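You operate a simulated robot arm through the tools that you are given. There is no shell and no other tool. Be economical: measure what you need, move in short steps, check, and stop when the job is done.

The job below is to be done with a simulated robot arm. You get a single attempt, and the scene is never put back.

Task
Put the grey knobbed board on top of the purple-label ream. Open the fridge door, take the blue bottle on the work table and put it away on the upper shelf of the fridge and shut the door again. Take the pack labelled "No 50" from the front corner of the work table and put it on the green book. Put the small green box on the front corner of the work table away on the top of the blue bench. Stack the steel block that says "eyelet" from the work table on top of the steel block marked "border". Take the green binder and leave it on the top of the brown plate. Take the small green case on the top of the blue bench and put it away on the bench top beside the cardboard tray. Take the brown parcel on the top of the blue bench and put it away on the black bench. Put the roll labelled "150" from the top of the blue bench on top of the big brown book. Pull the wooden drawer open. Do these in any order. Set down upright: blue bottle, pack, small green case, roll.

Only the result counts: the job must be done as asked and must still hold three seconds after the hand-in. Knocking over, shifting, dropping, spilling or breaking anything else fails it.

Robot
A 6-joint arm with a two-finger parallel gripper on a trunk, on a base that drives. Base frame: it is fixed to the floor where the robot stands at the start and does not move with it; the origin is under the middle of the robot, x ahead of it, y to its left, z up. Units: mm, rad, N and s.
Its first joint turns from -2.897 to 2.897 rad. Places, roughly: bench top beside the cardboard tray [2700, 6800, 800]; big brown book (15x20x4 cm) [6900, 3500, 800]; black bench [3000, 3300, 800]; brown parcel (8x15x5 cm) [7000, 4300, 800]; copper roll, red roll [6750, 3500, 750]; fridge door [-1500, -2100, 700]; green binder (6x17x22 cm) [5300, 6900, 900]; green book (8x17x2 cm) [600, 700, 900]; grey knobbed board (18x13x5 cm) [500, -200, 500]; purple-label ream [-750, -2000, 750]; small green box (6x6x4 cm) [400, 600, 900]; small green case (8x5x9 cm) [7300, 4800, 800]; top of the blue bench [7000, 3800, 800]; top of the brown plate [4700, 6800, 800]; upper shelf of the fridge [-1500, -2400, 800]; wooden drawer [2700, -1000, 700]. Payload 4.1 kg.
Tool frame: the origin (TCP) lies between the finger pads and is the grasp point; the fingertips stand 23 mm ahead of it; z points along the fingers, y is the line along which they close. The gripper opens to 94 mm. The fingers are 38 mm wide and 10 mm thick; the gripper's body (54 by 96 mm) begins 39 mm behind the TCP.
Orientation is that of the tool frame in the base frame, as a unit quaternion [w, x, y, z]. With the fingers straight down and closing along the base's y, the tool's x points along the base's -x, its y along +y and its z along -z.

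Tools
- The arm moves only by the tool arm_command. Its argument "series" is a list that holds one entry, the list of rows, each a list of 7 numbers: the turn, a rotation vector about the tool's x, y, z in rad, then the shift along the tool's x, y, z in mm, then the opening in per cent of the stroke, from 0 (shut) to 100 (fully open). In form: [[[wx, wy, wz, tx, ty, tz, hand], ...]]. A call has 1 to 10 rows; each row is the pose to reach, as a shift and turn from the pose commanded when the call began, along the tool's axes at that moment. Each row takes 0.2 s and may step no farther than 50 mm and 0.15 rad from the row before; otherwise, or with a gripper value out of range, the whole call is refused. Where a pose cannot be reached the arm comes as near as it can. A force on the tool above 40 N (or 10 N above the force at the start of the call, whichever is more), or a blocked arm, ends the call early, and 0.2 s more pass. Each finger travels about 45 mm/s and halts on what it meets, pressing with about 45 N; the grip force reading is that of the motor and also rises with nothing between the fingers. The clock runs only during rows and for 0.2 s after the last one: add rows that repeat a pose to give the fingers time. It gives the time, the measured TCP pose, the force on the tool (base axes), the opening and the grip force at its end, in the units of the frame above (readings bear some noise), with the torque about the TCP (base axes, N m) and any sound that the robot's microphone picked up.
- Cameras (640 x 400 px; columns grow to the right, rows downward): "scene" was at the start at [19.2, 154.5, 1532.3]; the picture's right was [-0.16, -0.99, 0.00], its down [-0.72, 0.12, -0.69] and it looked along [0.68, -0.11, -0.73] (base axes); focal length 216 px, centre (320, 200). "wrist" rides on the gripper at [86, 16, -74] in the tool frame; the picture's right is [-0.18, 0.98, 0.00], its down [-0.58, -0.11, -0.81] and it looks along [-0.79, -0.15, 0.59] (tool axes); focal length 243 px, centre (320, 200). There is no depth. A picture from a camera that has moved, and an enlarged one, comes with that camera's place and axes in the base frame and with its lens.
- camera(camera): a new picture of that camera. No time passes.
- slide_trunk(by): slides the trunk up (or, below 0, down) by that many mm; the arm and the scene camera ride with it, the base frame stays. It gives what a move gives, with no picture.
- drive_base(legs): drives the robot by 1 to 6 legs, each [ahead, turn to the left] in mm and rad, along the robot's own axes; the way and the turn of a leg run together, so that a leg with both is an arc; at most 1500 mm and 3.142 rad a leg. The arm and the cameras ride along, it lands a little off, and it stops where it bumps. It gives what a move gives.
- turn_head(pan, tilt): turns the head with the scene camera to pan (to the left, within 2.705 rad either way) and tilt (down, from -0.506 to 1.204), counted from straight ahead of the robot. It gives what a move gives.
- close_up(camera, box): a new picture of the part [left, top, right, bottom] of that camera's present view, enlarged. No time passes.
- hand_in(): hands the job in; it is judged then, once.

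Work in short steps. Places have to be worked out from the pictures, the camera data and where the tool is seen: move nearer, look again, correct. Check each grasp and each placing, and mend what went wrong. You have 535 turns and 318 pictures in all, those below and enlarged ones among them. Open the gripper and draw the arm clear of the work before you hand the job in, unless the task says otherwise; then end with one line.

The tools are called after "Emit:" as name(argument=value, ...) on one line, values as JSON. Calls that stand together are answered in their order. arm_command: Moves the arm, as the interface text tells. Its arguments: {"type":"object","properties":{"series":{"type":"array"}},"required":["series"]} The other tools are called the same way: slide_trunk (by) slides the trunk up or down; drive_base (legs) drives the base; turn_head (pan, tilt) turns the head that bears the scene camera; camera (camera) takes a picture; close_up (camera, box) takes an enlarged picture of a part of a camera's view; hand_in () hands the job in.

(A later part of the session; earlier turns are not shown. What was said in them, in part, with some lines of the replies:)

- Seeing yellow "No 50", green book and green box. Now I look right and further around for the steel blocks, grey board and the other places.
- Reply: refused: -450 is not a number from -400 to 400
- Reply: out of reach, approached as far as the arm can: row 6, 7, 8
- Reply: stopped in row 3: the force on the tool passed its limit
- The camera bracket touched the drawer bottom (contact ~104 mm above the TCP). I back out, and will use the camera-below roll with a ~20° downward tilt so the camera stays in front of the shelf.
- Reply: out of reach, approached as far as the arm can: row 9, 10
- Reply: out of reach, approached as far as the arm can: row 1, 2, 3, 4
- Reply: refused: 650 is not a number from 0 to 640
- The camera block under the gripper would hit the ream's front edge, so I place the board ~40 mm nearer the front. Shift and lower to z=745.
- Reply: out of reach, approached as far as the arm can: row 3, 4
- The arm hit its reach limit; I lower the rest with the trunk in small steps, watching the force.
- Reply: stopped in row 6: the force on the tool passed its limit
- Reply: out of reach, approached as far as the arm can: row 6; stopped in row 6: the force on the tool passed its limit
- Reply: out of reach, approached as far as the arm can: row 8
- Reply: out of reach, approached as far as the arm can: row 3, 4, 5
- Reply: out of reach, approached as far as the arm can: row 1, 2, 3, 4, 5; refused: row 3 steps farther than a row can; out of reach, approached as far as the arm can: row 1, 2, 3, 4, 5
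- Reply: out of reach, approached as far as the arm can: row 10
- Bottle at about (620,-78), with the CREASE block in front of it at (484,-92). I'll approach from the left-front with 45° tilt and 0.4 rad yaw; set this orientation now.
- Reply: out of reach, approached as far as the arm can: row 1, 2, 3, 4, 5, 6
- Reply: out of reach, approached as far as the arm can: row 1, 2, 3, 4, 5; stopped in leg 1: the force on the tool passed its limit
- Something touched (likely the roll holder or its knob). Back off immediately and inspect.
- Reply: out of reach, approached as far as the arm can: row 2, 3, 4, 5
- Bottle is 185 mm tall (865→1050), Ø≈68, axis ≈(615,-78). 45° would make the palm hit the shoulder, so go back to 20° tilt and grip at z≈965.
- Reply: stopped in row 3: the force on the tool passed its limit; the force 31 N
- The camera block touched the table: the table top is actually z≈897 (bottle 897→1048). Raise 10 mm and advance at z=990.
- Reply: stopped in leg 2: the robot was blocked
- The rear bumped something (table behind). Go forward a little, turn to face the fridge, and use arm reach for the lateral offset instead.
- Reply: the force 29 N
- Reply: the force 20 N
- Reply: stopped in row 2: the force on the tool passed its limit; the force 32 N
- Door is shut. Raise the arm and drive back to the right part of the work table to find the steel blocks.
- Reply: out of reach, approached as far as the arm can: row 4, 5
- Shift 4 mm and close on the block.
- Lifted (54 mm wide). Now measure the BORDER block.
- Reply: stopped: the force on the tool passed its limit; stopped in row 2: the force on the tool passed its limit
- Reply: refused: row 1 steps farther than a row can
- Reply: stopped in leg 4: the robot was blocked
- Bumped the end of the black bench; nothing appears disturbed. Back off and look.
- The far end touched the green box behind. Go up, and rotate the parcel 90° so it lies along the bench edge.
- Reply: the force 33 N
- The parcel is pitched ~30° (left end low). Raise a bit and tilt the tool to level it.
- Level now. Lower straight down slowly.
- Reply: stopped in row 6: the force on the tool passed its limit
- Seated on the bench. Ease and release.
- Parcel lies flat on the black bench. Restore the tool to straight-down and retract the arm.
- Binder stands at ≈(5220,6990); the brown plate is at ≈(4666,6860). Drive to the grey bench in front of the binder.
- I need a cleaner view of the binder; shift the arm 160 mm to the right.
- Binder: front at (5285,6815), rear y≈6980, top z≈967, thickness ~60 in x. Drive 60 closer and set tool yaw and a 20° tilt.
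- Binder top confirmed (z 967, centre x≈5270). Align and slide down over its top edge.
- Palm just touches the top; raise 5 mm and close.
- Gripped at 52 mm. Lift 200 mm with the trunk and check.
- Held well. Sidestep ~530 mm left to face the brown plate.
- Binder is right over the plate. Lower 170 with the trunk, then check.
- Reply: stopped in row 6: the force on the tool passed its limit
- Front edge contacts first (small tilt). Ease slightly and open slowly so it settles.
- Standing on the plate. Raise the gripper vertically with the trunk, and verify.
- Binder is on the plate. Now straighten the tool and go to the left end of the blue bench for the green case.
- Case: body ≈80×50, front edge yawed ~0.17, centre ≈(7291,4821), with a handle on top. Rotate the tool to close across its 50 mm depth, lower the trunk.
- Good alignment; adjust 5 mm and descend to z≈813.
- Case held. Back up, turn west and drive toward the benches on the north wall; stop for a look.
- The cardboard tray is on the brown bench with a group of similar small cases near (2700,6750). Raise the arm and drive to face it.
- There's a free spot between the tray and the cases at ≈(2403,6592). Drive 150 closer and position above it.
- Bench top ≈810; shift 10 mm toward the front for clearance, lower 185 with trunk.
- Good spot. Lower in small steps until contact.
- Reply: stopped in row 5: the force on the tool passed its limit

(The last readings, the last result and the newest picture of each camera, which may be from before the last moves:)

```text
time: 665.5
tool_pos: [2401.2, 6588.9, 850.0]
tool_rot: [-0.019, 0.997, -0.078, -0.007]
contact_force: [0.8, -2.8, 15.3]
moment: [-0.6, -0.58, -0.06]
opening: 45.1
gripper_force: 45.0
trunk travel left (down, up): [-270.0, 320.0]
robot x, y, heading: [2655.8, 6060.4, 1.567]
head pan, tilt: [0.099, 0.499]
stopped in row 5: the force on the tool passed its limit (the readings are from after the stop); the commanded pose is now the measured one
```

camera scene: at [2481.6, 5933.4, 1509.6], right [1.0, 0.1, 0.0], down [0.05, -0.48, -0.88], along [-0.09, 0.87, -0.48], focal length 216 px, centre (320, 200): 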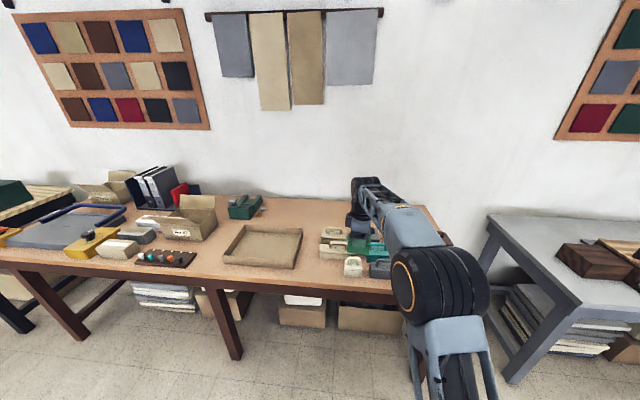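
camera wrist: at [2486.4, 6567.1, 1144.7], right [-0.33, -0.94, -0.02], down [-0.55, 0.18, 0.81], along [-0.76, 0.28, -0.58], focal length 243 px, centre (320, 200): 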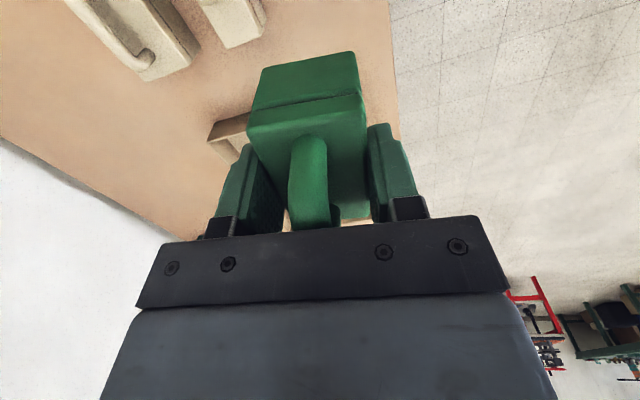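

Seated. Ease and open to 70%, then go up.

Emit:
arm_command(series=[[[0, 0, 0, 0, 0, -2, 20], [0, 0, 0, 0, 0, -2, 50], [0, 0, 0, 0, 0, -2, 60], [0, 0, 0, 0, 0, -2, 68], [0, 0, 0, 0, 0, -2, 68], [0, 0, 0, 0, 0, -30, 68], [0, 0, 0, 0, 0, -70, 70], [0, 0, 0, 0, 0, -115, 80], [0, 0, 0, 0, 0, -150, 100]]])

Emit:
close_up(camera="scene", box=[220, 190, 420, 315])

```text
time: 667.5
tool_pos: [2402.0, 6583.8, 994.9]
tool_rot: [-0.016, 0.997, -0.077, -0.006]
contact_force: [0.5, 0.2, -0.7]
moment: [-0.02, -0.01, -0.01]
opening: 93.9
gripper_force: 0.0
trunk travel left (down, up): [-270.0, 320.0]
robot x, y, heading: [2661.2, 6055.1, 1.566]
head pan, tilt: [0.099, 0.499]
```

```text
3.20 times, centred on (320, 252) of scene
camera zoom: at [2481.6, 6088.0, 1329.5], right [1.0, 0.1, 0.0], down [0.05, -0.48, -0.88], along [-0.09, 0.87, -0.48], focal length 691 px, centre (320, 32)
```

zoom: 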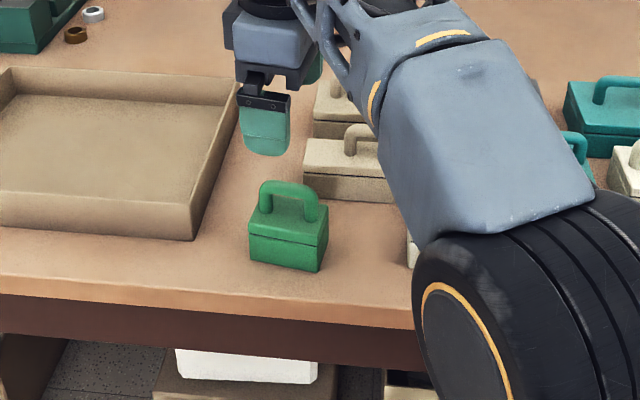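

Case set beside the tray, upright. Tuck the arm and drive south toward the drawer area.

Emit:
arm_command(series=[[[0, 0, 0, 0, 0, -40, 100], [0, 0, 0, 45, 10, -40, 100], [0, 0, 0, 90, 21, -40, 100], [0, 0, 0, 135, 32, -40, 100], [0, 0, 0, 180, 43, -40, 100], [0, 0, 0, 225, 53, -40, 100], [0, 0, 0, 270, 63, -40, 100]]])

Emit:
drive_base(legs=[[-200, 0], [0, -1.57], [700, 0], [0, -0.9], [1300, 0], [0, -0.6]])

Emit:
turn_head(pan=0.0, tilt=0.3)

Emit:
camera(camera="scene")

```text
time: 669.1
tool_pos: [2660.5, 6479.0, 1032.0]
tool_rot: [-0.017, 0.997, -0.078, -0.006]
contact_force: [1.1, 0.1, 0.0]
moment: [-0.01, -0.02, -0.03]
opening: 93.9
gripper_force: 0.1
trunk travel left (down, up): [-270.0, 320.0]
robot x, y, heading: [2654.5, 6054.3, 1.573]
head pan, tilt: [0.099, 0.499]
```

```text
time: 683.7
tool_pos: [4052.0, 4996.8, 1031.3]
tool_rot: [0.01, -0.249, 0.968, -0.012]
contact_force: [1.5, 1.0, 0.6]
moment: [-0.02, 0.04, -0.03]
opening: 93.9
gripper_force: 0.1
trunk travel left (down, up): [-270.0, 320.0]
robot x, y, heading: [3795.1, 5338.1, -0.915]
head pan, tilt: [0.099, 0.499]
stopped in leg 5: the robot was blocked; the commanded pose is now the measured one
```

```text
time: 684.4
tool_pos: [4051.6, 4996.9, 1030.0]
tool_rot: [0.01, -0.25, 0.968, -0.012]
contact_force: [0.4, -0.3, 0.1]
moment: [-0.02, 0.02, 0.02]
opening: 94.0
gripper_force: 0.1
trunk travel left (down, up): [-270.0, 320.0]
robot x, y, heading: [3795.7, 5334.1, -0.911]
head pan, tilt: [0.0, 0.3]
```

```text
95 pictures are left
camera scene: at [3946.9, 5412.5, 1347.9], right [-0.79, -0.61, 0.0], down [-0.18, 0.23, -0.96], along [0.59, -0.75, -0.3], focal length 216 px, centre (320, 200)
```

scene: 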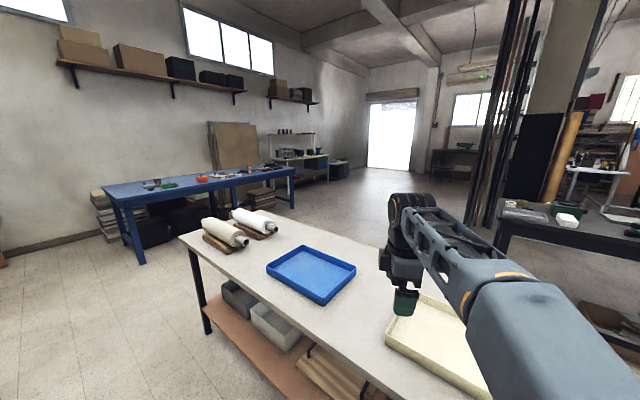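

I forgot the white table; it merely blocked me and its items look undisturbed. Back off and go around by the west side of the black bench.

Emit:
drive_base(legs=[[-200, 0], [0, -2.23], [500, 0], [0, 1.57], [1360, 0], [0, -1.57]])

Emit:
turn_head(pan=0.0, tilt=0.4)

Emit:
camera(camera="scene")

```text
time: 707.8
tool_pos: [2802.5, 4107.2, 1030.8]
tool_rot: [-0.006, 0.738, 0.675, -0.015]
contact_force: [-0.1, -0.5, -1.2]
moment: [-0.01, 0.0, 0.0]
opening: 93.8
gripper_force: 0.1
trunk travel left (down, up): [-270.0, 320.0]
robot x, y, heading: [3225.4, 4133.0, -3.081]
head pan, tilt: [0.0, 0.3]
```

```text
time: 708.5
tool_pos: [2803.8, 4107.4, 1031.5]
tool_rot: [-0.006, 0.738, 0.675, -0.015]
contact_force: [0.2, 0.3, -0.1]
moment: [-0.01, 0.0, -0.01]
opening: 93.9
gripper_force: 0.0
trunk travel left (down, up): [-270.0, 320.0]
robot x, y, heading: [3224.6, 4131.3, -3.074]
head pan, tilt: [0.0, 0.4]
```

```text
94 pictures are left
camera scene: at [3205.1, 3963.9, 1338.7], right [-0.07, 1.0, 0.0], down [0.39, 0.03, -0.92], along [-0.92, -0.06, -0.39], focal length 216 px, centre (320, 200)
```

scene: 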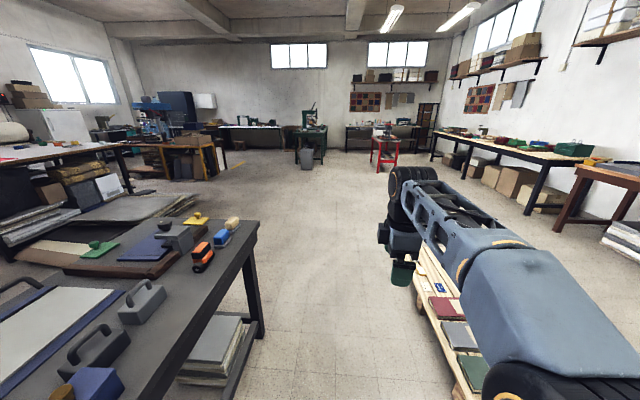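

Aisle is ~830 mm wide; correct heading and drive through, then turn south.

Emit:
drive_base(legs=[[0, -0.085], [750, 0], [720, 0], [0, 1.58], [1450, 0]])

Emit:
turn_head(pan=0.2, tilt=0.35)

Emit:
camera(camera="scene")

```text
time: 727.3
tool_pos: [1664.3, 2297.6, 1030.4]
tool_rot: [0.005, 0.092, 0.996, -0.015]
contact_force: [0.6, -0.2, -0.5]
moment: [0.05, -0.01, -0.01]
opening: 94.0
gripper_force: 0.1
trunk travel left (down, up): [-270.0, 320.0]
robot x, y, heading: [1684.4, 2722.9, -1.599]
head pan, tilt: [0.0, 0.4]
```

```text
time: 728.1
tool_pos: [1665.9, 2296.7, 1030.2]
tool_rot: [0.005, 0.093, 0.996, -0.016]
contact_force: [-0.7, -0.3, -1.0]
moment: [0.01, -0.03, -0.03]
opening: 93.9
gripper_force: 0.1
trunk travel left (down, up): [-270.0, 320.0]
robot x, y, heading: [1684.0, 2718.8, -1.602]
head pan, tilt: [0.201, 0.351]
```

```text
93 pictures are left
camera scene: at [1865.4, 2685.3, 1343.2], right [-0.99, -0.17, 0.0], down [-0.06, 0.34, -0.94], along [0.16, -0.93, -0.34], focal length 216 px, centre (320, 200)
```

scene: 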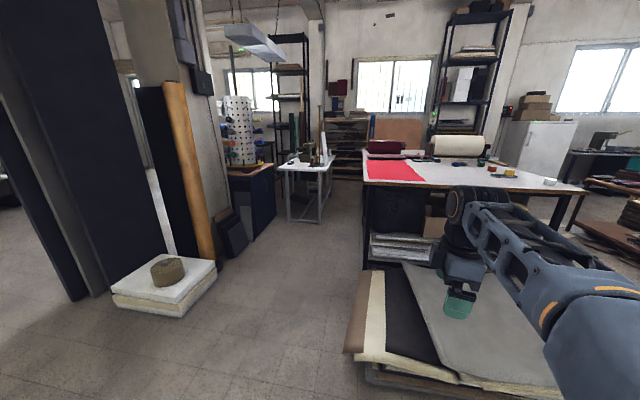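

Emit:
close_up(camera="scene", box=[210, 80, 450, 240])

```text
2.50 times, centred on (330, 160) of scene
camera zoom: at [1865.4, 2685.3, 1343.2], right [-0.99, -0.17, 0.0], down [-0.06, 0.34, -0.94], along [0.16, -0.93, -0.34], focal length 540 px, centre (295, 300)
```

zoom: 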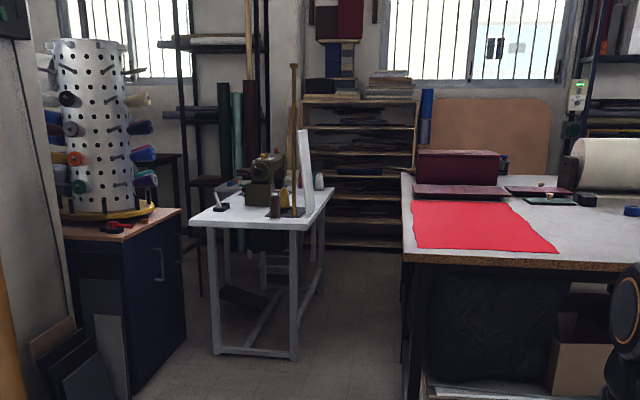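

The gap west of the sewing table is too narrow for me. Move nearer for a look at where the drawer is.

Emit:
drive_base(legs=[[0, 0.66], [1200, 0], [0, -0.6]])

Emit:
turn_head(pan=0.1, tilt=0.3)

Emit:
camera(camera="scene")

Emit:
close_up(camera="scene", box=[200, 140, 440, 300])

```text
time: 737.6
tool_pos: [2415.6, 1333.0, 1030.3]
tool_rot: [0.006, 0.056, 0.998, -0.015]
contact_force: [0.1, -0.6, 0.5]
moment: [0.02, -0.01, 0.01]
opening: 93.9
gripper_force: 0.0
trunk travel left (down, up): [-270.0, 320.0]
robot x, y, heading: [2402.6, 1756.3, -1.527]
head pan, tilt: [0.201, 0.351]
```

```text
time: 738.3
tool_pos: [2414.4, 1333.8, 1029.9]
tool_rot: [0.006, 0.056, 0.998, -0.015]
contact_force: [-0.1, -0.2, -0.4]
moment: [-0.03, 0.0, -0.04]
opening: 93.9
gripper_force: 0.1
trunk travel left (down, up): [-270.0, 320.0]
robot x, y, heading: [2399.9, 1755.4, -1.529]
head pan, tilt: [0.099, 0.3]
```

```text
91 pictures are left
camera scene: at [2578.3, 1732.9, 1347.9], right [-0.99, -0.14, 0.0], down [-0.04, 0.29, -0.96], along [0.14, -0.95, -0.3], focal length 216 px, centre (320, 200)
```

scene: 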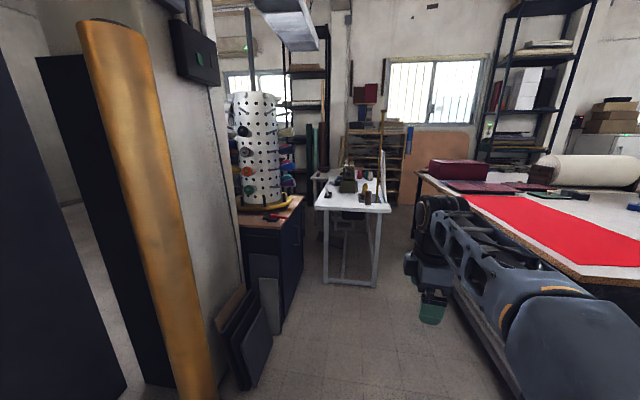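

```text
2.50 times, centred on (320, 220) of scene
camera zoom: at [2578.3, 1732.9, 1347.9], right [-0.99, -0.14, 0.0], down [-0.04, 0.29, -0.96], along [0.14, -0.95, -0.3], focal length 540 px, centre (320, 150)
```

zoom: 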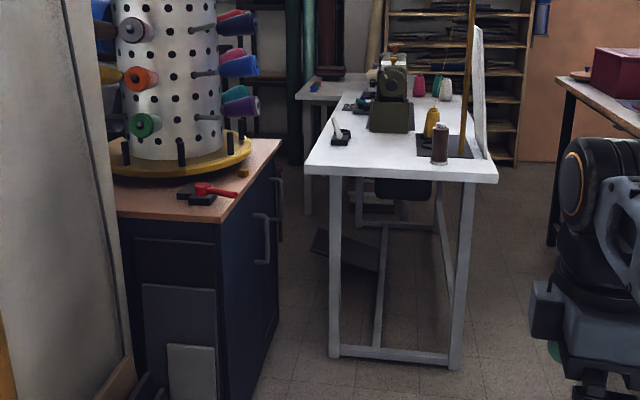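

Robot half-width seems ≈200 mm, so the ~570 mm corridor between work table and sewing table is passable. Go to its mouth and look down it.

Emit:
slide_trunk(by=250)

Emit:
drive_base(legs=[[0, -0.66], [560, 0], [0, 0.62]])

Emit:
turn_head(pan=0.2, tilt=0.4)

Emit:
camera(camera="scene")

```text
time: 740.9
tool_pos: [2416.2, 1332.7, 1280.9]
tool_rot: [0.007, 0.056, 0.998, -0.015]
contact_force: [0.3, -0.5, 0.2]
moment: [-0.03, 0.0, -0.01]
opening: 94.2
gripper_force: 0.1
trunk travel left (down, up): [-520.0, 70.0]
robot x, y, heading: [2400.0, 1757.7, -1.526]
head pan, tilt: [0.099, 0.3]
```

```text
time: 745.6
tool_pos: [1861.3, 1027.2, 1282.1]
tool_rot: [0.0, 0.401, 0.916, -0.018]
contact_force: [0.2, 0.8, 0.2]
moment: [-0.05, 0.02, -0.02]
opening: 94.2
gripper_force: 0.0
trunk travel left (down, up): [-520.0, 70.0]
robot x, y, heading: [2142.3, 1346.5, -2.297]
head pan, tilt: [0.099, 0.3]
stopped in leg 2: the robot was blocked; the commanded pose is now the measured one
```

```text
time: 746.2
tool_pos: [1862.1, 1025.8, 1282.1]
tool_rot: [0.0, 0.4, 0.916, -0.018]
contact_force: [0.1, -0.3, 0.4]
moment: [-0.03, 0.01, 0.01]
opening: 94.1
gripper_force: 0.0
trunk travel left (down, up): [-520.0, 70.0]
robot x, y, heading: [2137.7, 1342.6, -2.296]
head pan, tilt: [0.201, 0.4]
```

```text
89 pictures are left
camera scene: at [2260.1, 1200.4, 1588.7], right [-0.87, 0.5, 0.0], down [0.19, 0.34, -0.92], along [-0.46, -0.8, -0.39], focal length 216 px, centre (320, 200)
```

scene: 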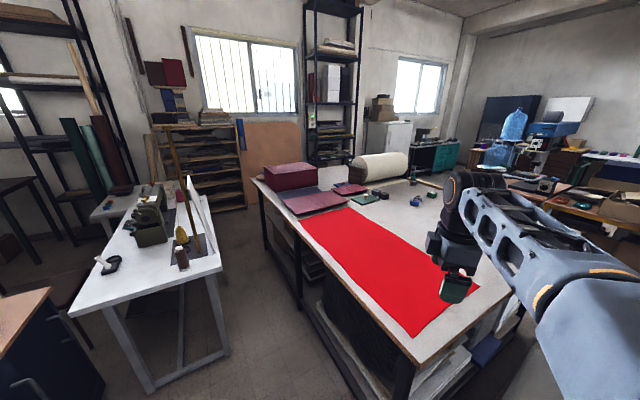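

Emit:
close_up(camera="scene", box=[40, 150, 240, 275])

```text
3.20 times, centred on (140, 212) of scene
camera zoom: at [2260.1, 1200.4, 1588.7], right [-0.87, 0.5, 0.0], down [0.19, 0.34, -0.92], along [-0.46, -0.8, -0.39], focal length 691 px, centre (896, 160)
```

zoom: 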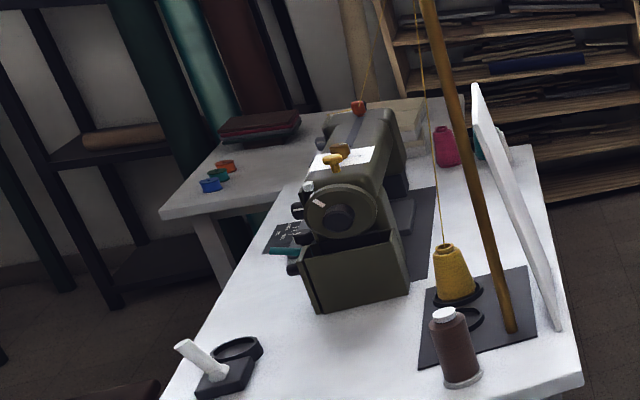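

The drawer is likely in the grey table beyond the sewing table. Explore from the east side of the pillar.

Emit:
drive_base(legs=[[-300, 0], [0, 0.75], [-700, 0], [0, 1.55], [1000, 0], [1000, 0]])

Emit:
turn_head(pan=-1.0, tilt=0.25)

Emit:
camera(camera="scene")

```text
time: 767.0
tool_pos: [4737.2, 2352.5, 1282.4]
tool_rot: [0.016, -0.686, 0.727, -0.007]
contact_force: [-0.5, 0.1, 0.4]
moment: [0.01, -0.01, -0.03]
opening: 94.0
gripper_force: 0.1
trunk travel left (down, up): [-520.0, 70.0]
robot x, y, heading: [4315.7, 2331.4, 0.038]
head pan, tilt: [0.201, 0.4]
```

```text
time: 768.4
tool_pos: [4738.1, 2352.3, 1281.7]
tool_rot: [0.016, -0.685, 0.728, -0.006]
contact_force: [-0.8, -0.2, -0.3]
moment: [-0.02, 0.0, 0.04]
opening: 94.2
gripper_force: 0.1
trunk travel left (down, up): [-520.0, 70.0]
robot x, y, heading: [4314.1, 2334.5, 0.044]
head pan, tilt: [-1.0, 0.25]
```

```text
87 pictures are left
camera scene: at [4301.4, 2420.7, 1602.7], right [-0.82, -0.58, 0.0], down [-0.14, 0.2, -0.97], along [0.56, -0.79, -0.25], focal length 216 px, centre (320, 200)
```

scene: 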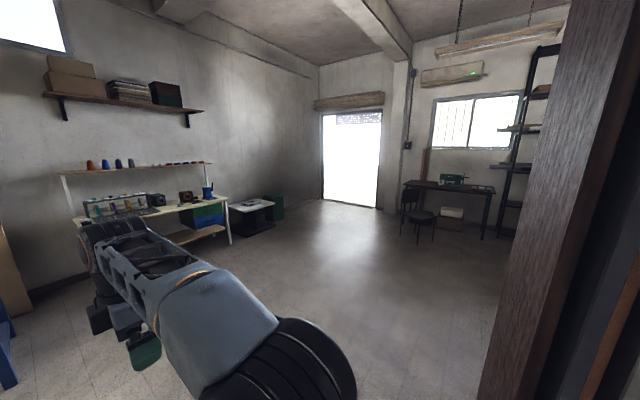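

Emit:
drive_base(legs=[[0, -1.2], [1400, 0], [700, 0], [0, -1.2]])

Emit:
turn_head(pan=-0.2, tilt=0.25)

Emit:
camera(camera="scene")

```text
time: 784.9
tool_pos: [4862.3, 97.4, 1281.8]
tool_rot: [-0.001, 0.432, 0.902, -0.017]
contact_force: [0.0, -0.3, 0.3]
moment: [-0.03, 0.0, -0.02]
opening: 94.2
gripper_force: 0.1
trunk travel left (down, up): [-520.0, 70.0]
robot x, y, heading: [5164.0, 396.7, -2.364]
head pan, tilt: [-1.0, 0.25]
```

```text
time: 786.0
tool_pos: [4863.2, 97.6, 1281.9]
tool_rot: [-0.001, 0.432, 0.902, -0.018]
contact_force: [-0.2, -0.3, 0.1]
moment: [-0.02, 0.01, -0.02]
opening: 94.3
gripper_force: 0.1
trunk travel left (down, up): [-520.0, 70.0]
robot x, y, heading: [5162.9, 395.3, -2.363]
head pan, tilt: [-0.201, 0.25]
```

```text
86 pictures are left
camera scene: at [5245.1, 270.4, 1602.7], right [-0.54, 0.84, 0.0], down [0.21, 0.13, -0.97], along [-0.81, -0.53, -0.25], focal length 216 px, centre (320, 200)
```

scene: 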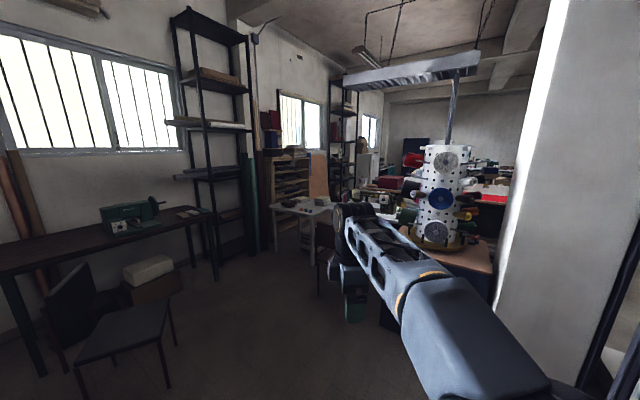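

Emit:
close_up(camera="scene", box=[240, 150, 440, 290])

```text
2.86 times, centred on (340, 220) of scene
camera zoom: at [5245.1, 270.4, 1602.7], right [-0.54, 0.84, 0.0], down [0.21, 0.13, -0.97], along [-0.81, -0.53, -0.25], focal length 617 px, centre (263, 143)
```

zoom: 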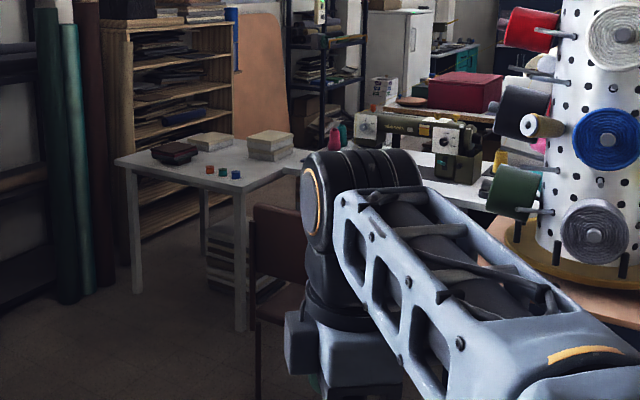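

Emit:
drive_base(legs=[[1000, 0], [0, -0.7]])

Emit:
turn_head(pan=0.3, tilt=0.35)

Emit:
camera(camera="scene")

```text
time: 793.1
tool_pos: [4025.6, -337.1, 1283.0]
tool_rot: [-0.007, 0.718, 0.695, -0.016]
contact_force: [-0.6, 0.7, 0.7]
moment: [0.04, -0.03, -0.03]
opening: 93.9
gripper_force: 0.0
trunk travel left (down, up): [-520.0, 70.0]
robot x, y, heading: [4451.5, -305.3, -3.072]
head pan, tilt: [-0.201, 0.25]
```

```text
time: 794.1
tool_pos: [4025.9, -337.6, 1282.1]
tool_rot: [-0.006, 0.718, 0.696, -0.015]
contact_force: [-0.1, 0.2, 0.0]
moment: [0.0, 0.0, 0.01]
opening: 94.0
gripper_force: 0.1
trunk travel left (down, up): [-520.0, 70.0]
robot x, y, heading: [4447.8, -306.6, -3.077]
head pan, tilt: [0.3, 0.351]
```

```text
84 pictures are left
camera scene: at [4434.1, -499.8, 1593.2], right [-0.36, 0.93, 0.0], down [0.32, 0.12, -0.94], along [-0.88, -0.34, -0.34], focal length 216 px, centre (320, 200)
```

scene: 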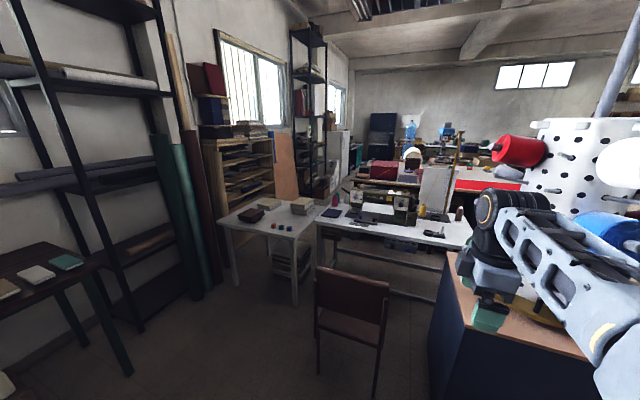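

Emit:
close_up(camera="scene", box=[210, 170, 480, 340])

```text
2.35 times, centred on (345, 255) of scene
camera zoom: at [4434.1, -499.8, 1593.2], right [-0.36, 0.93, 0.0], down [0.32, 0.12, -0.94], along [-0.88, -0.34, -0.34], focal length 508 px, centre (261, 71)
```

zoom: 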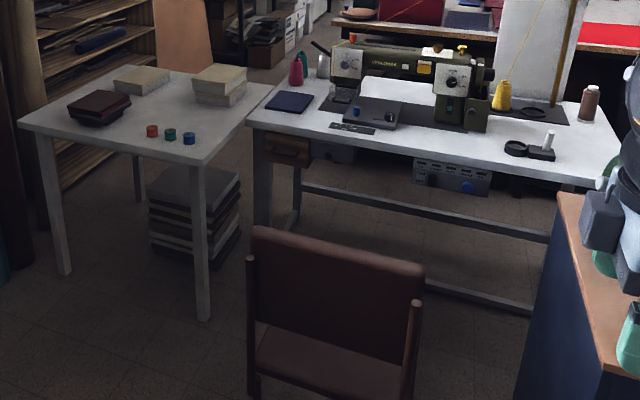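

Found it: a wooden drawer under the south end of the sewing table, facing east, near (2790,-1026,655). Zoom further.

Emit:
close_up(camera="scene", box=[300, 210, 380, 260])

```text
8.00 times, centred on (340, 235) of scene
camera zoom: at [4434.1, -499.8, 1593.2], right [-0.36, 0.93, 0.0], down [0.32, 0.12, -0.94], along [-0.88, -0.34, -0.34], focal length 1728 px, centre (160, -80)
```

zoom: 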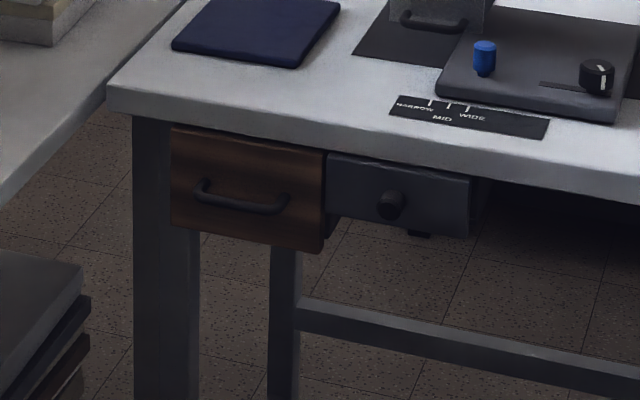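

The drawer's handle is a horizontal bar. Drive around the chair to approach from the east along y≈-1230.

Emit:
drive_base(legs=[[0, 1.19], [960, 0], [0, -1.257], [150, 0]])

Emit:
turn_head(pan=-0.1, tilt=0.5)

Emit:
camera(camera="scene")

```text
time: 806.1
tool_pos: [3595.3, -1170.1, 1281.9]
tool_rot: [-0.007, 0.752, 0.659, -0.016]
contact_force: [0.2, 0.3, -0.7]
moment: [0.0, -0.04, 0.03]
opening: 94.4
gripper_force: 0.1
trunk travel left (down, up): [-520.0, 70.0]
robot x, y, heading: [4021.6, -1183.0, 3.111]
head pan, tilt: [0.3, 0.351]
```

```text
time: 806.9
tool_pos: [3595.6, -1170.8, 1281.3]
tool_rot: [-0.007, 0.751, 0.66, -0.016]
contact_force: [-0.2, 0.3, -0.2]
moment: [-0.03, 0.0, -0.03]
opening: 94.0
gripper_force: 0.0
trunk travel left (down, up): [-520.0, 70.0]
robot x, y, heading: [4019.3, -1180.3, 3.111]
head pan, tilt: [-0.099, 0.499]
```

```text
81 pictures are left
camera scene: at [3984.2, -1336.8, 1579.6], right [0.13, 0.99, 0.0], down [0.47, -0.06, -0.88], along [-0.87, 0.11, -0.48], focal length 216 px, centre (320, 200)
```

scene: 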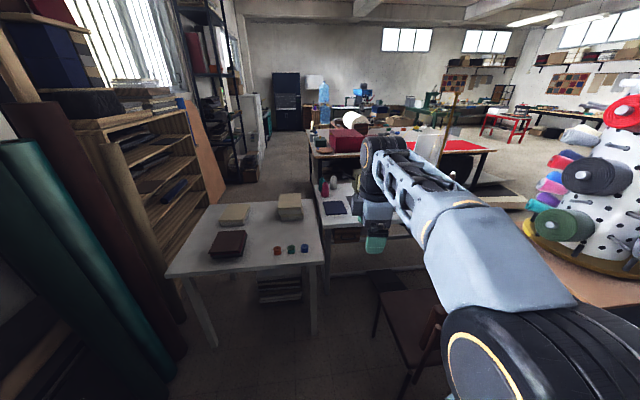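

Set the gripper horizontal (pitch forward), then roll 90° so the fingers close vertically.

Emit:
arm_command(series=[[[0, -0.15, 0, -6, 0, 0, 100], [0, -0.3, 0, -12, 0, 0, 100], [0, -0.45, 0, -18, 0, 0, 100], [0, -0.6, 0, -24, 0, 0, 100], [0, -0.75, 0, -30, 0, 0, 100], [0, -0.9, 0, -36, 0, 0, 100], [0, -1.05, 0, -42, 0, 0, 100], [0, -1.2, 0, -48, 0, 0, 100], [0, -1.35, 0, -54, 0, 0, 100], [0, -1.5, 0, -60, 0, 0, 100]]])

Emit:
arm_command(series=[[[0, 0, 0.15, 0, 0, 0, 100], [0, 0, 0.3, 0, 0, 0, 100], [0, 0, 0.45, 0, 0, 0, 100], [0, 0, 0.6, 0, 0, 0, 100], [0, 0, 0.75, 0, 0, 0, 100], [0, 0, 0.9, 0, 0, 0, 100], [0, 0, 1.05, 0, 0, 0, 100], [0, 0, 1.2, 0, 0, 0, 100], [0, 0, 1.35, 0, 0, 0, 100], [0, 0, 1.5, 0, 0, 0, 100]]])

Emit:
slide_trunk(by=-400)

Emit:
camera(camera="wrist")

```text
time: 809.1
tool_pos: [3586.6, -1230.4, 1282.3]
tool_rot: [0.443, 0.539, 0.487, -0.525]
contact_force: [0.8, -0.2, -0.2]
moment: [0.0, 0.01, -0.02]
opening: 94.0
gripper_force: 0.2
trunk travel left (down, up): [-520.0, 70.0]
robot x, y, heading: [4019.0, -1179.8, 3.115]
head pan, tilt: [-0.099, 0.499]
```

```text
time: 811.3
tool_pos: [3586.9, -1229.0, 1283.1]
tool_rot: [0.683, 0.726, -0.012, -0.08]
contact_force: [-0.6, 0.2, 0.2]
moment: [0.0, 0.0, -0.02]
opening: 94.1
gripper_force: 0.0
trunk travel left (down, up): [-520.0, 70.0]
robot x, y, heading: [4019.1, -1183.6, 3.113]
head pan, tilt: [-0.099, 0.499]
```

```text
time: 815.2
tool_pos: [3588.8, -1229.3, 881.7]
tool_rot: [0.681, 0.727, -0.012, -0.081]
contact_force: [-0.6, 0.2, 0.1]
moment: [0.03, 0.01, 0.03]
opening: 94.1
gripper_force: 0.1
trunk travel left (down, up): [-120.0, 470.0]
robot x, y, heading: [4022.2, -1181.0, 3.113]
head pan, tilt: [-0.099, 0.499]
```

```text
80 pictures are left
camera wrist: at [3685.1, -1167.6, 895.2], right [-0.09, -0.05, 0.99], down [-0.48, 0.88, 0.0], along [-0.87, -0.47, -0.1], focal length 243 px, centre (320, 200)
```

wrist: 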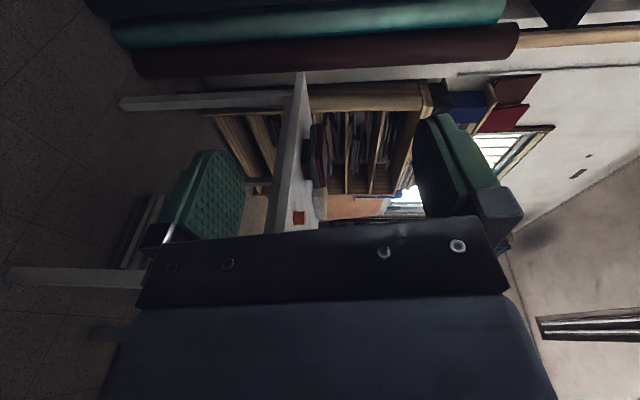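

The tool was still yawed from before (pointing −y). Rotate it about the vertical by −1.44 rad to point west.

Emit:
arm_command(series=[[[0.0145, -0.1425, 0.0082, -8, -0.7, 1, 100], [0.029, -0.285, 0.0164, -16, -1.4, 2, 100], [0.0435, -0.4275, 0.0246, -24, -2.1, 3, 100], [0.058, -0.57, 0.0328, -32, -2.8, 4, 100], [0.0725, -0.7125, 0.041, -40, -3.5, 5, 100], [0.087, -0.855, 0.0492, -48, -4.2, 6, 100], [0.1015, -0.9975, 0.0574, -56, -4.9, 7, 100], [0.116, -1.14, 0.0656, -64, -5.6, 8, 100], [0.1305, -1.2825, 0.0738, -72, -6.3, 9, 100], [0.145, -1.425, 0.082, -80, -7, 10, 100]]])

Emit:
camera(camera="wrist")

Emit:
camera(camera="scene")

```text
time: 817.4
tool_pos: [3508.8, -1166.9, 896.8]
tool_rot: [0.466, 0.547, -0.483, -0.501]
contact_force: [-1.0, 0.6, 0.2]
moment: [0.03, 0.05, -0.01]
opening: 93.7
gripper_force: 0.0
out of reach, approached as far as the arm can: row 9, 10
trunk travel left (down, up): [-120.0, 470.0]
robot x, y, heading: [4020.4, -1181.2, 3.112]
head pan, tilt: [-0.099, 0.499]
```

```text
79 pictures are left
camera wrist: at [3586.2, -1252.7, 911.1], right [-0.07, 0.08, 0.99], down [0.79, 0.61, 0.0], along [-0.61, 0.79, -0.11], focal length 243 px, centre (320, 200)
```

wrist: 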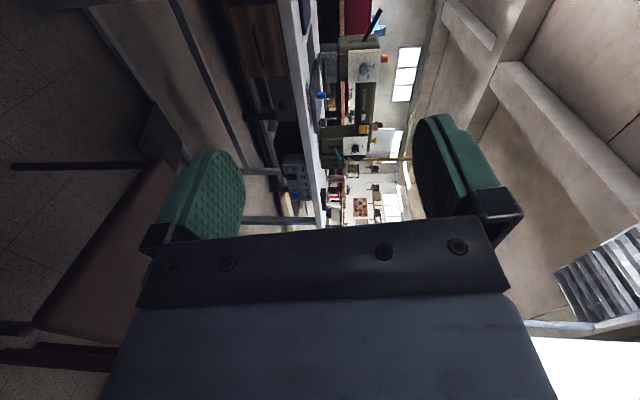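

```text
78 pictures are left
camera scene: at [3984.2, -1336.8, 1179.5], right [0.13, 0.99, 0.0], down [0.47, -0.06, -0.88], along [-0.87, 0.11, -0.48], focal length 216 px, centre (320, 200)
```

scene: 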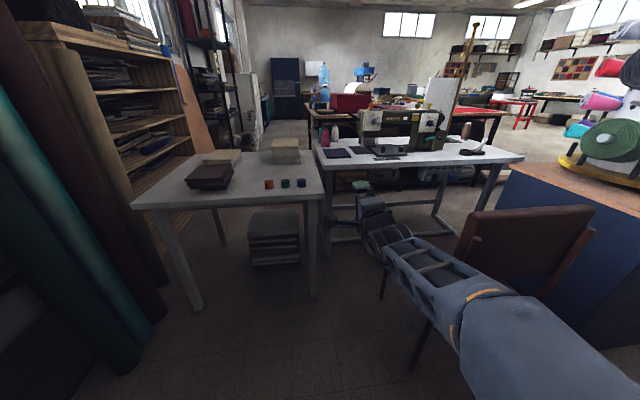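

Handle triangulated at ≈(2868,-1011,675). Lower the trunk and set TCP height/lateral, with fingers about half open.

Emit:
slide_trunk(by=-120)

Emit:
arm_command(series=[[[0, 0, 0, -30, -28, 1, 60], [0, 0, 0, -60, -57, 2, 60], [0, 0, 0, -90, -85, 3, 60], [0, 0, 0, -119, -114, 3, 60], [0, 0, 0, -119, -114, 3, 60]]])

Emit:
drive_base(legs=[[400, 0]])

Emit:
camera(camera="wrist")

Emit:
camera(camera="scene")

```text
time: 818.9
tool_pos: [3509.7, -1167.5, 778.8]
tool_rot: [0.467, 0.547, -0.481, -0.501]
contact_force: [-0.4, -1.0, 0.9]
moment: [0.02, 0.0, 0.02]
opening: 94.2
gripper_force: 0.1
trunk travel left (down, up): [0.0, 590.0]
robot x, y, heading: [4016.0, -1183.7, 3.112]
head pan, tilt: [-0.099, 0.499]
```

```text
time: 820.1
tool_pos: [3507.4, -1036.5, 676.6]
tool_rot: [0.466, 0.548, -0.482, -0.501]
contact_force: [-0.6, -0.5, -0.8]
moment: [-0.01, -0.02, 0.0]
opening: 56.4
gripper_force: 0.1
trunk travel left (down, up): [0.0, 590.0]
robot x, y, heading: [4020.9, -1180.4, 3.115]
head pan, tilt: [-0.099, 0.499]
```

```text
time: 822.5
tool_pos: [3108.5, -1023.7, 678.9]
tool_rot: [0.466, 0.547, -0.482, -0.502]
contact_force: [-0.4, 0.0, -0.4]
moment: [0.02, -0.01, 0.0]
opening: 56.6
gripper_force: 0.0
trunk travel left (down, up): [0.0, 590.0]
robot x, y, heading: [3619.8, -1170.8, 3.108]
head pan, tilt: [-0.099, 0.499]
```

```text
77 pictures are left
camera wrist: at [3186.1, -1108.6, 690.7], right [-0.06, 0.08, 0.99], down [0.79, 0.61, 0.0], along [-0.61, 0.79, -0.11], focal length 243 px, centre (320, 200)
```

wrist: 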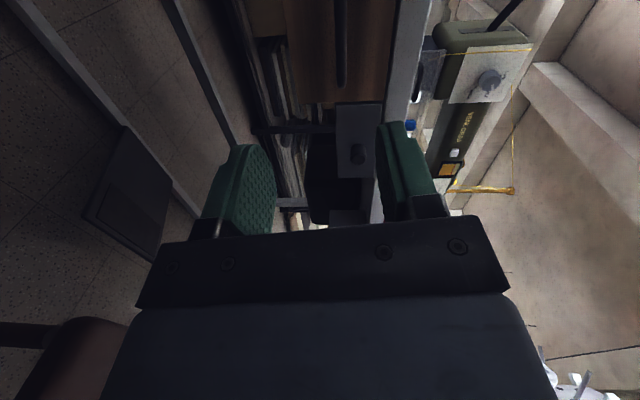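

```text
76 pictures are left
camera scene: at [3584.3, -1324.1, 1059.6], right [0.13, 0.99, 0.0], down [0.47, -0.06, -0.88], along [-0.87, 0.12, -0.48], focal length 216 px, centre (320, 200)
```

scene: 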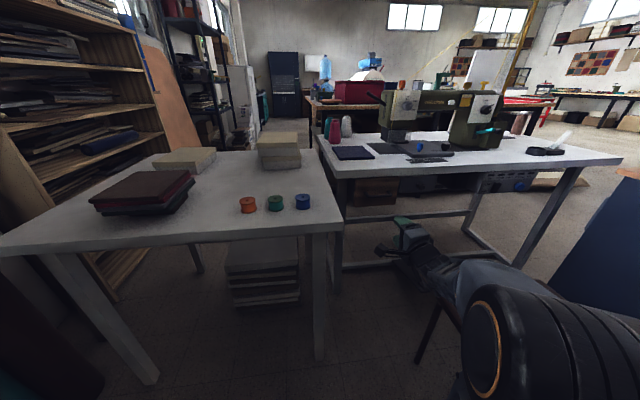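

Handle bar at z≈683, y −1075…−945. Drive 180 closer.

Emit:
drive_base(legs=[[170, 0]])

Emit:
camera(camera="wrist")

```text
time: 824.0
tool_pos: [2940.3, -1018.1, 677.8]
tool_rot: [0.466, 0.547, -0.482, -0.502]
contact_force: [-0.3, -1.2, 0.6]
moment: [0.01, -0.02, 0.01]
opening: 56.4
gripper_force: 0.0
trunk travel left (down, up): [0.0, 590.0]
robot x, y, heading: [3450.6, -1167.8, 3.108]
head pan, tilt: [-0.099, 0.499]
```

```text
75 pictures are left
camera wrist: at [3016.3, -1103.3, 690.7], right [-0.06, 0.08, 0.99], down [0.79, 0.61, 0.0], along [-0.61, 0.79, -0.11], focal length 243 px, centre (320, 200)
```

wrist: 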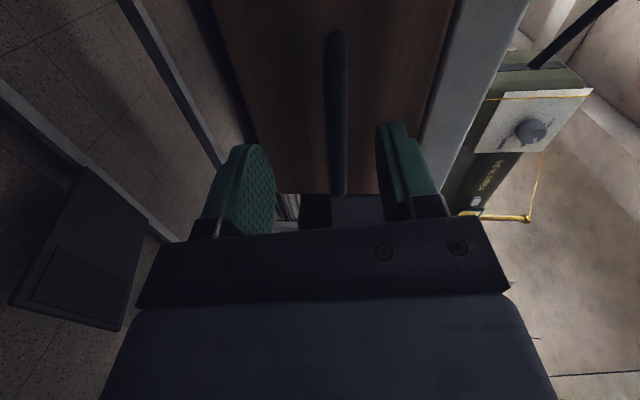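

Bar is nearly centred between the fingers. Advance 62 mm, up 5, and watch force.

Emit:
arm_command(series=[[[0, 0, 0, -9, 4, 15, 60], [0, 0, 0, -17, 7, 30, 60], [0, 0, 0, -17, 7, 45, 60], [0, 0, 0, -17, 7.3, 61, 60], [0, 0, 0, -17, 7.3, 61, 60]]])

Emit:
camera(camera="wrist")

```text
time: 824.9
tool_pos: [2894.9, -1002.4, 683.1]
tool_rot: [0.467, 0.546, -0.481, -0.502]
contact_force: [16.2, -4.1, 1.3]
moment: [0.15, 0.67, -0.13]
opening: 56.4
gripper_force: 0.1
trunk travel left (down, up): [0.0, 590.0]
robot x, y, heading: [3450.5, -1164.0, 3.106]
head pan, tilt: [-0.099, 0.499]
stopped in row 4: the force on the tool passed its limit (the readings are from after the stop); the commanded pose is now the measured one
```

```text
74 pictures are left
camera wrist: at [2971.4, -1087.8, 696.7], right [-0.06, 0.08, 0.99], down [0.79, 0.61, 0.0], along [-0.61, 0.79, -0.1], focal length 243 px, centre (320, 200)
```

wrist: 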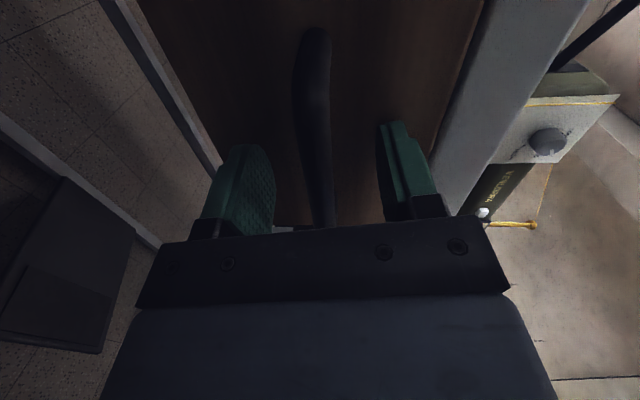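

Fingertips touch the drawer front; the bar is between the fingers. Back off 4 mm and close.

Emit:
arm_command(series=[[[0, 0, 0, 0, 0, -4, 50], [0, 0, 0, 0, 0, -4, 30], [0, 0, 0, 0, 0, -4, 10], [0, 0, 0, 0, 0, -4, 0], [0, 0, 0, 0, 0, -4, 0], [0, 0, 0, 0, 0, -4, 0]]])

Emit:
camera(camera="wrist")

```text
time: 826.3
tool_pos: [2896.8, -1003.9, 684.5]
tool_rot: [0.467, 0.546, -0.482, -0.502]
contact_force: [-1.0, -2.2, 13.7]
moment: [-1.89, -0.06, -0.09]
opening: 14.9
gripper_force: 45.1
trunk travel left (down, up): [0.0, 590.0]
robot x, y, heading: [3447.0, -1163.7, 3.11]
head pan, tilt: [-0.099, 0.499]
```

```text
73 pictures are left
camera wrist: at [2974.3, -1088.0, 697.5], right [-0.06, 0.09, 0.99], down [0.79, 0.61, 0.0], along [-0.61, 0.79, -0.11], focal length 243 px, centre (320, 200)
```

wrist: 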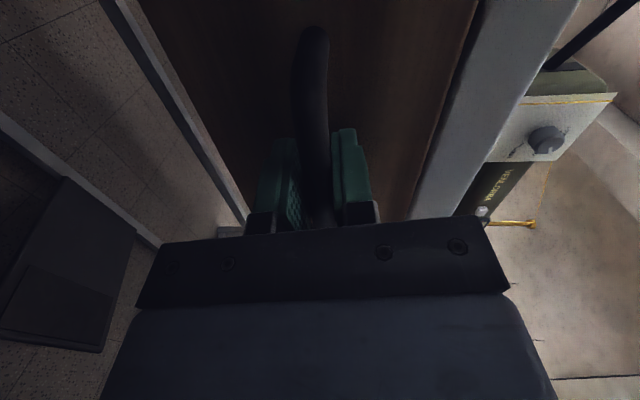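

Gripped. Pull by driving straight back 150 mm.

Emit:
drive_base(legs=[[-120, 0]])

Emit:
camera(camera="wrist")

Emit:
turn_head(pan=-0.3, tilt=0.5)

Emit:
camera(camera="scene")

```text
time: 827.9
tool_pos: [3015.5, -1004.3, 684.3]
tool_rot: [0.469, 0.54, -0.486, -0.502]
contact_force: [-0.6, 0.7, 0.5]
moment: [-2.05, 0.06, 0.03]
opening: 14.5
gripper_force: 44.6
trunk travel left (down, up): [0.0, 590.0]
robot x, y, heading: [3568.1, -1166.2, 3.108]
head pan, tilt: [-0.099, 0.499]
stopped in leg 1: the force on the tool passed its limit (the readings are from after the stop); the commanded pose is now the measured one
```

```text
72 pictures are left
camera wrist: at [3091.3, -1089.6, 698.3], right [-0.06, 0.1, 0.99], down [0.8, 0.6, -0.01], along [-0.6, 0.79, -0.11], focal length 243 px, centre (320, 200)
```

wrist: 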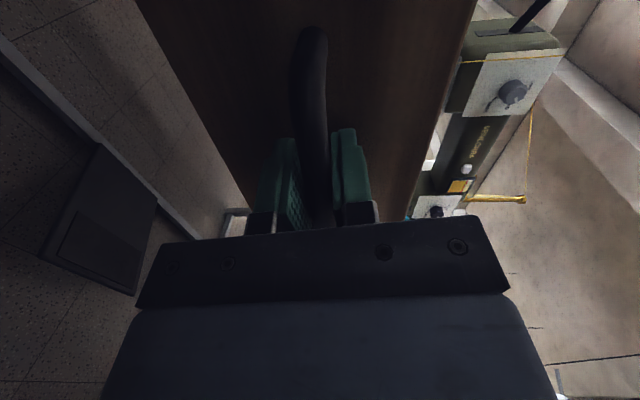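

```text
time: 828.6
tool_pos: [3013.5, -1003.3, 685.4]
tool_rot: [0.466, 0.542, -0.486, -0.503]
contact_force: [0.1, 1.7, 0.3]
moment: [-1.8, -0.04, -0.38]
opening: 15.2
gripper_force: 44.6
trunk travel left (down, up): [0.0, 590.0]
robot x, y, heading: [3565.2, -1171.8, 3.103]
head pan, tilt: [-0.3, 0.499]
```

```text
71 pictures are left
camera scene: at [3536.4, -1304.3, 1059.6], right [0.33, 0.94, 0.0], down [0.45, -0.16, -0.88], along [-0.83, 0.29, -0.48], focal length 216 px, centre (320, 200)
```

scene: 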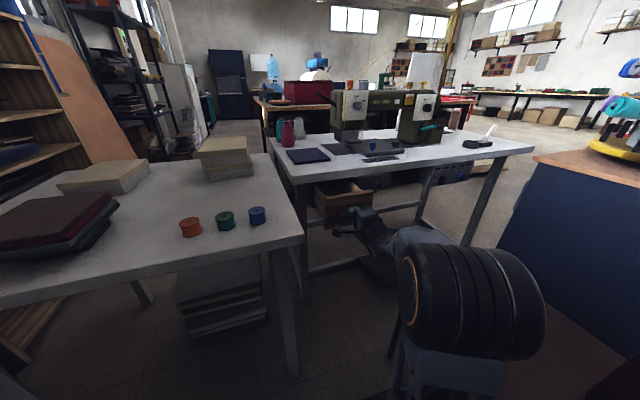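

Drawer moved out ~119 mm. Try pulling a little further to see whether it reaches its stop.

Emit:
arm_command(series=[[[0, 0, 0, 0, 0, -10, 0], [0, 0, 0, 0, 0, -20, 0], [0, 0, 0, 0, 0, -30, 0], [0, 0, 0, 0, 0, -40, 0], [0, 0, 0, 0, 0, -50, 0], [0, 0, 0, 0, 0, -60, 0]]])

Emit:
close_up(camera="scene", box=[270, 140, 430, 290])

```text
time: 830.0
tool_pos: [3073.9, -1003.6, 685.6]
tool_rot: [0.466, 0.545, -0.486, -0.5]
contact_force: [-0.7, -20.5, -24.8]
moment: [-1.75, 0.09, -0.38]
opening: 15.0
gripper_force: 45.0
trunk travel left (down, up): [0.0, 590.0]
robot x, y, heading: [3570.9, -1170.4, 3.109]
head pan, tilt: [-0.3, 0.499]
```

```text
2.67 times, centred on (350, 215) of scene
camera zoom: at [3535.4, -1305.3, 1059.1], right [0.33, 0.94, 0.0], down [0.45, -0.16, -0.88], along [-0.83, 0.29, -0.48], focal length 576 px, centre (240, 160)
```

zoom: 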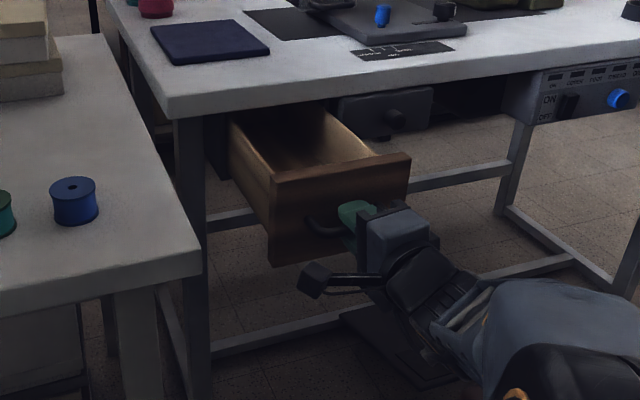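

Now ~177 mm out. Relax the side load and pull another ~45 mm straight.

Emit:
arm_command(series=[[[0, 0, 0, 2.3, -2.8, 0, 0], [0, 0, 0, 2.7, -3.7, -15, 0], [0, 0, 0, 3.2, -4.6, -30, 0], [0, 0, 0, 3.7, -5.5, -45, 0]]])

Emit:
close_up(camera="scene", box=[270, 140, 430, 290])

```text
time: 831.0
tool_pos: [3120.3, -1004.2, 684.7]
tool_rot: [0.466, 0.543, -0.486, -0.503]
contact_force: [-0.7, 0.4, -13.9]
moment: [-1.69, 0.03, -0.44]
opening: 14.9
gripper_force: 45.1
trunk travel left (down, up): [0.0, 590.0]
robot x, y, heading: [3565.2, -1171.6, 3.106]
head pan, tilt: [-0.3, 0.499]
```

```text
2.67 times, centred on (350, 215) of scene
camera zoom: at [3535.5, -1304.2, 1059.6], right [0.33, 0.94, 0.0], down [0.45, -0.16, -0.88], along [-0.83, 0.29, -0.48], focal length 576 px, centre (240, 160)
```

zoom: 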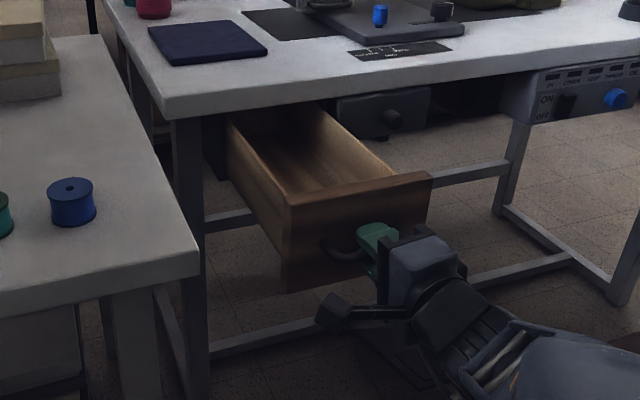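

The drawer is wide open (~223 mm). Release the handle and back straight out.

Emit:
arm_command(series=[[[0, 0, 0, 0, 0, 0, 20], [0, 0, 0, 0, 0, 0, 40], [0, 0, 0, 0, 0, 0, 60], [0, 0, 0, 0, 0, 0, 60], [0, 0, 0, 0, 0, 0, 60]]])

Emit:
drive_base(legs=[[-300, 0]])

Emit:
close_up(camera="scene", box=[200, 100, 440, 290])

```text
time: 832.2
tool_pos: [3120.9, -1004.8, 684.5]
tool_rot: [0.466, 0.543, -0.485, -0.503]
contact_force: [-0.6, -0.3, 0.8]
moment: [0.02, 0.0, -0.01]
opening: 56.2
gripper_force: 0.1
trunk travel left (down, up): [0.0, 590.0]
robot x, y, heading: [3565.7, -1165.6, 3.105]
head pan, tilt: [-0.3, 0.499]
```

```text
time: 834.3
tool_pos: [3426.1, -1015.0, 685.5]
tool_rot: [0.465, 0.542, -0.485, -0.505]
contact_force: [0.1, -1.1, 0.9]
moment: [-0.04, -0.03, -0.02]
opening: 56.3
gripper_force: 0.0
trunk travel left (down, up): [0.0, 590.0]
robot x, y, heading: [3872.6, -1175.4, 3.102]
head pan, tilt: [-0.3, 0.499]
```

```text
2.11 times, centred on (320, 195) of scene
camera zoom: at [3840.7, -1316.0, 1059.6], right [0.33, 0.94, 0.0], down [0.45, -0.16, -0.88], along [-0.83, 0.29, -0.48], focal length 455 px, centre (320, 210)
```

zoom: 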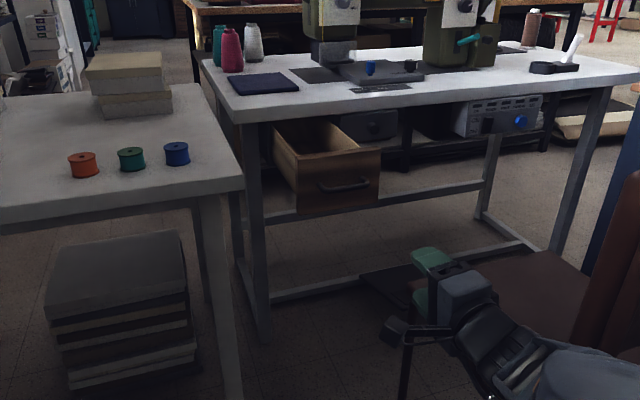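

Drawer remains open. As a last check, look from here along the fridge front to confirm its door is shut.

Emit:
slide_trunk(by=300)

Emit:
turn_head(pan=0.0, tilt=0.1)

Emit:
camera(camera="scene")

```text
time: 837.3
tool_pos: [3426.4, -1015.0, 985.2]
tool_rot: [0.465, 0.542, -0.485, -0.504]
contact_force: [-0.5, 0.9, -0.5]
moment: [0.01, 0.01, 0.0]
opening: 56.4
gripper_force: 0.1
trunk travel left (down, up): [-300.0, 290.0]
robot x, y, heading: [3873.7, -1179.1, 3.108]
head pan, tilt: [-0.3, 0.499]
```

```text
time: 838.1
tool_pos: [3426.5, -1015.7, 984.3]
tool_rot: [0.465, 0.541, -0.486, -0.505]
contact_force: [0.2, -0.8, -0.2]
moment: [0.0, 0.0, 0.04]
opening: 56.3
gripper_force: 0.1
trunk travel left (down, up): [-300.0, 290.0]
robot x, y, heading: [3871.7, -1180.3, 3.099]
head pan, tilt: [0.0, 0.099]
```

```text
67 pictures are left
camera scene: at [3834.5, -1342.7, 1396.5], right [0.04, 1.0, 0.0], down [0.1, 0.0, -0.99], along [-0.99, 0.04, -0.1], focal length 216 px, centre (320, 200)
```

scene: 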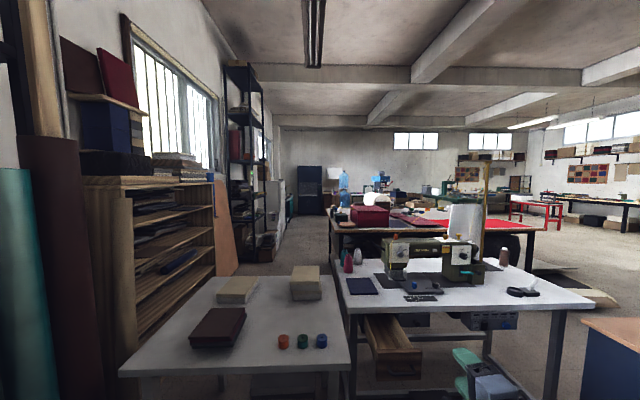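

Emit:
close_up(camera="scene", box=[255, 165, 305, 245])

```text
5.00 times, centred on (280, 205) of scene
camera zoom: at [3834.5, -1342.7, 1396.5], right [0.04, 1.0, 0.0], down [0.1, 0.0, -0.99], along [-0.99, 0.04, -0.1], focal length 1080 px, centre (520, 175)
```

zoom: 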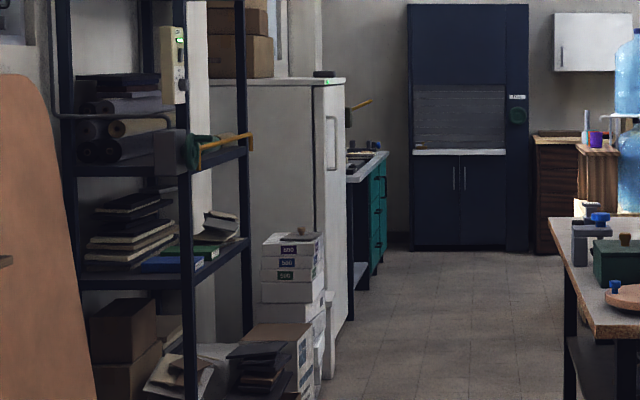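

The fridge door is flush and the knobbed board sits on its ream; all tasks are done, with the gripper open and the arm clear. Hand in.

Emit:
hand_in()

```text
The job is handed in.
```

All ten tasks are done and the job is handed in. On the way, the base bumped the black bench, the white-topped table, a table behind the robot and the floor slabs, and the parcel brushed a green box on the black bench. I saw nothing knocked over or out of place after these, but I couldn't rule out a small shift.
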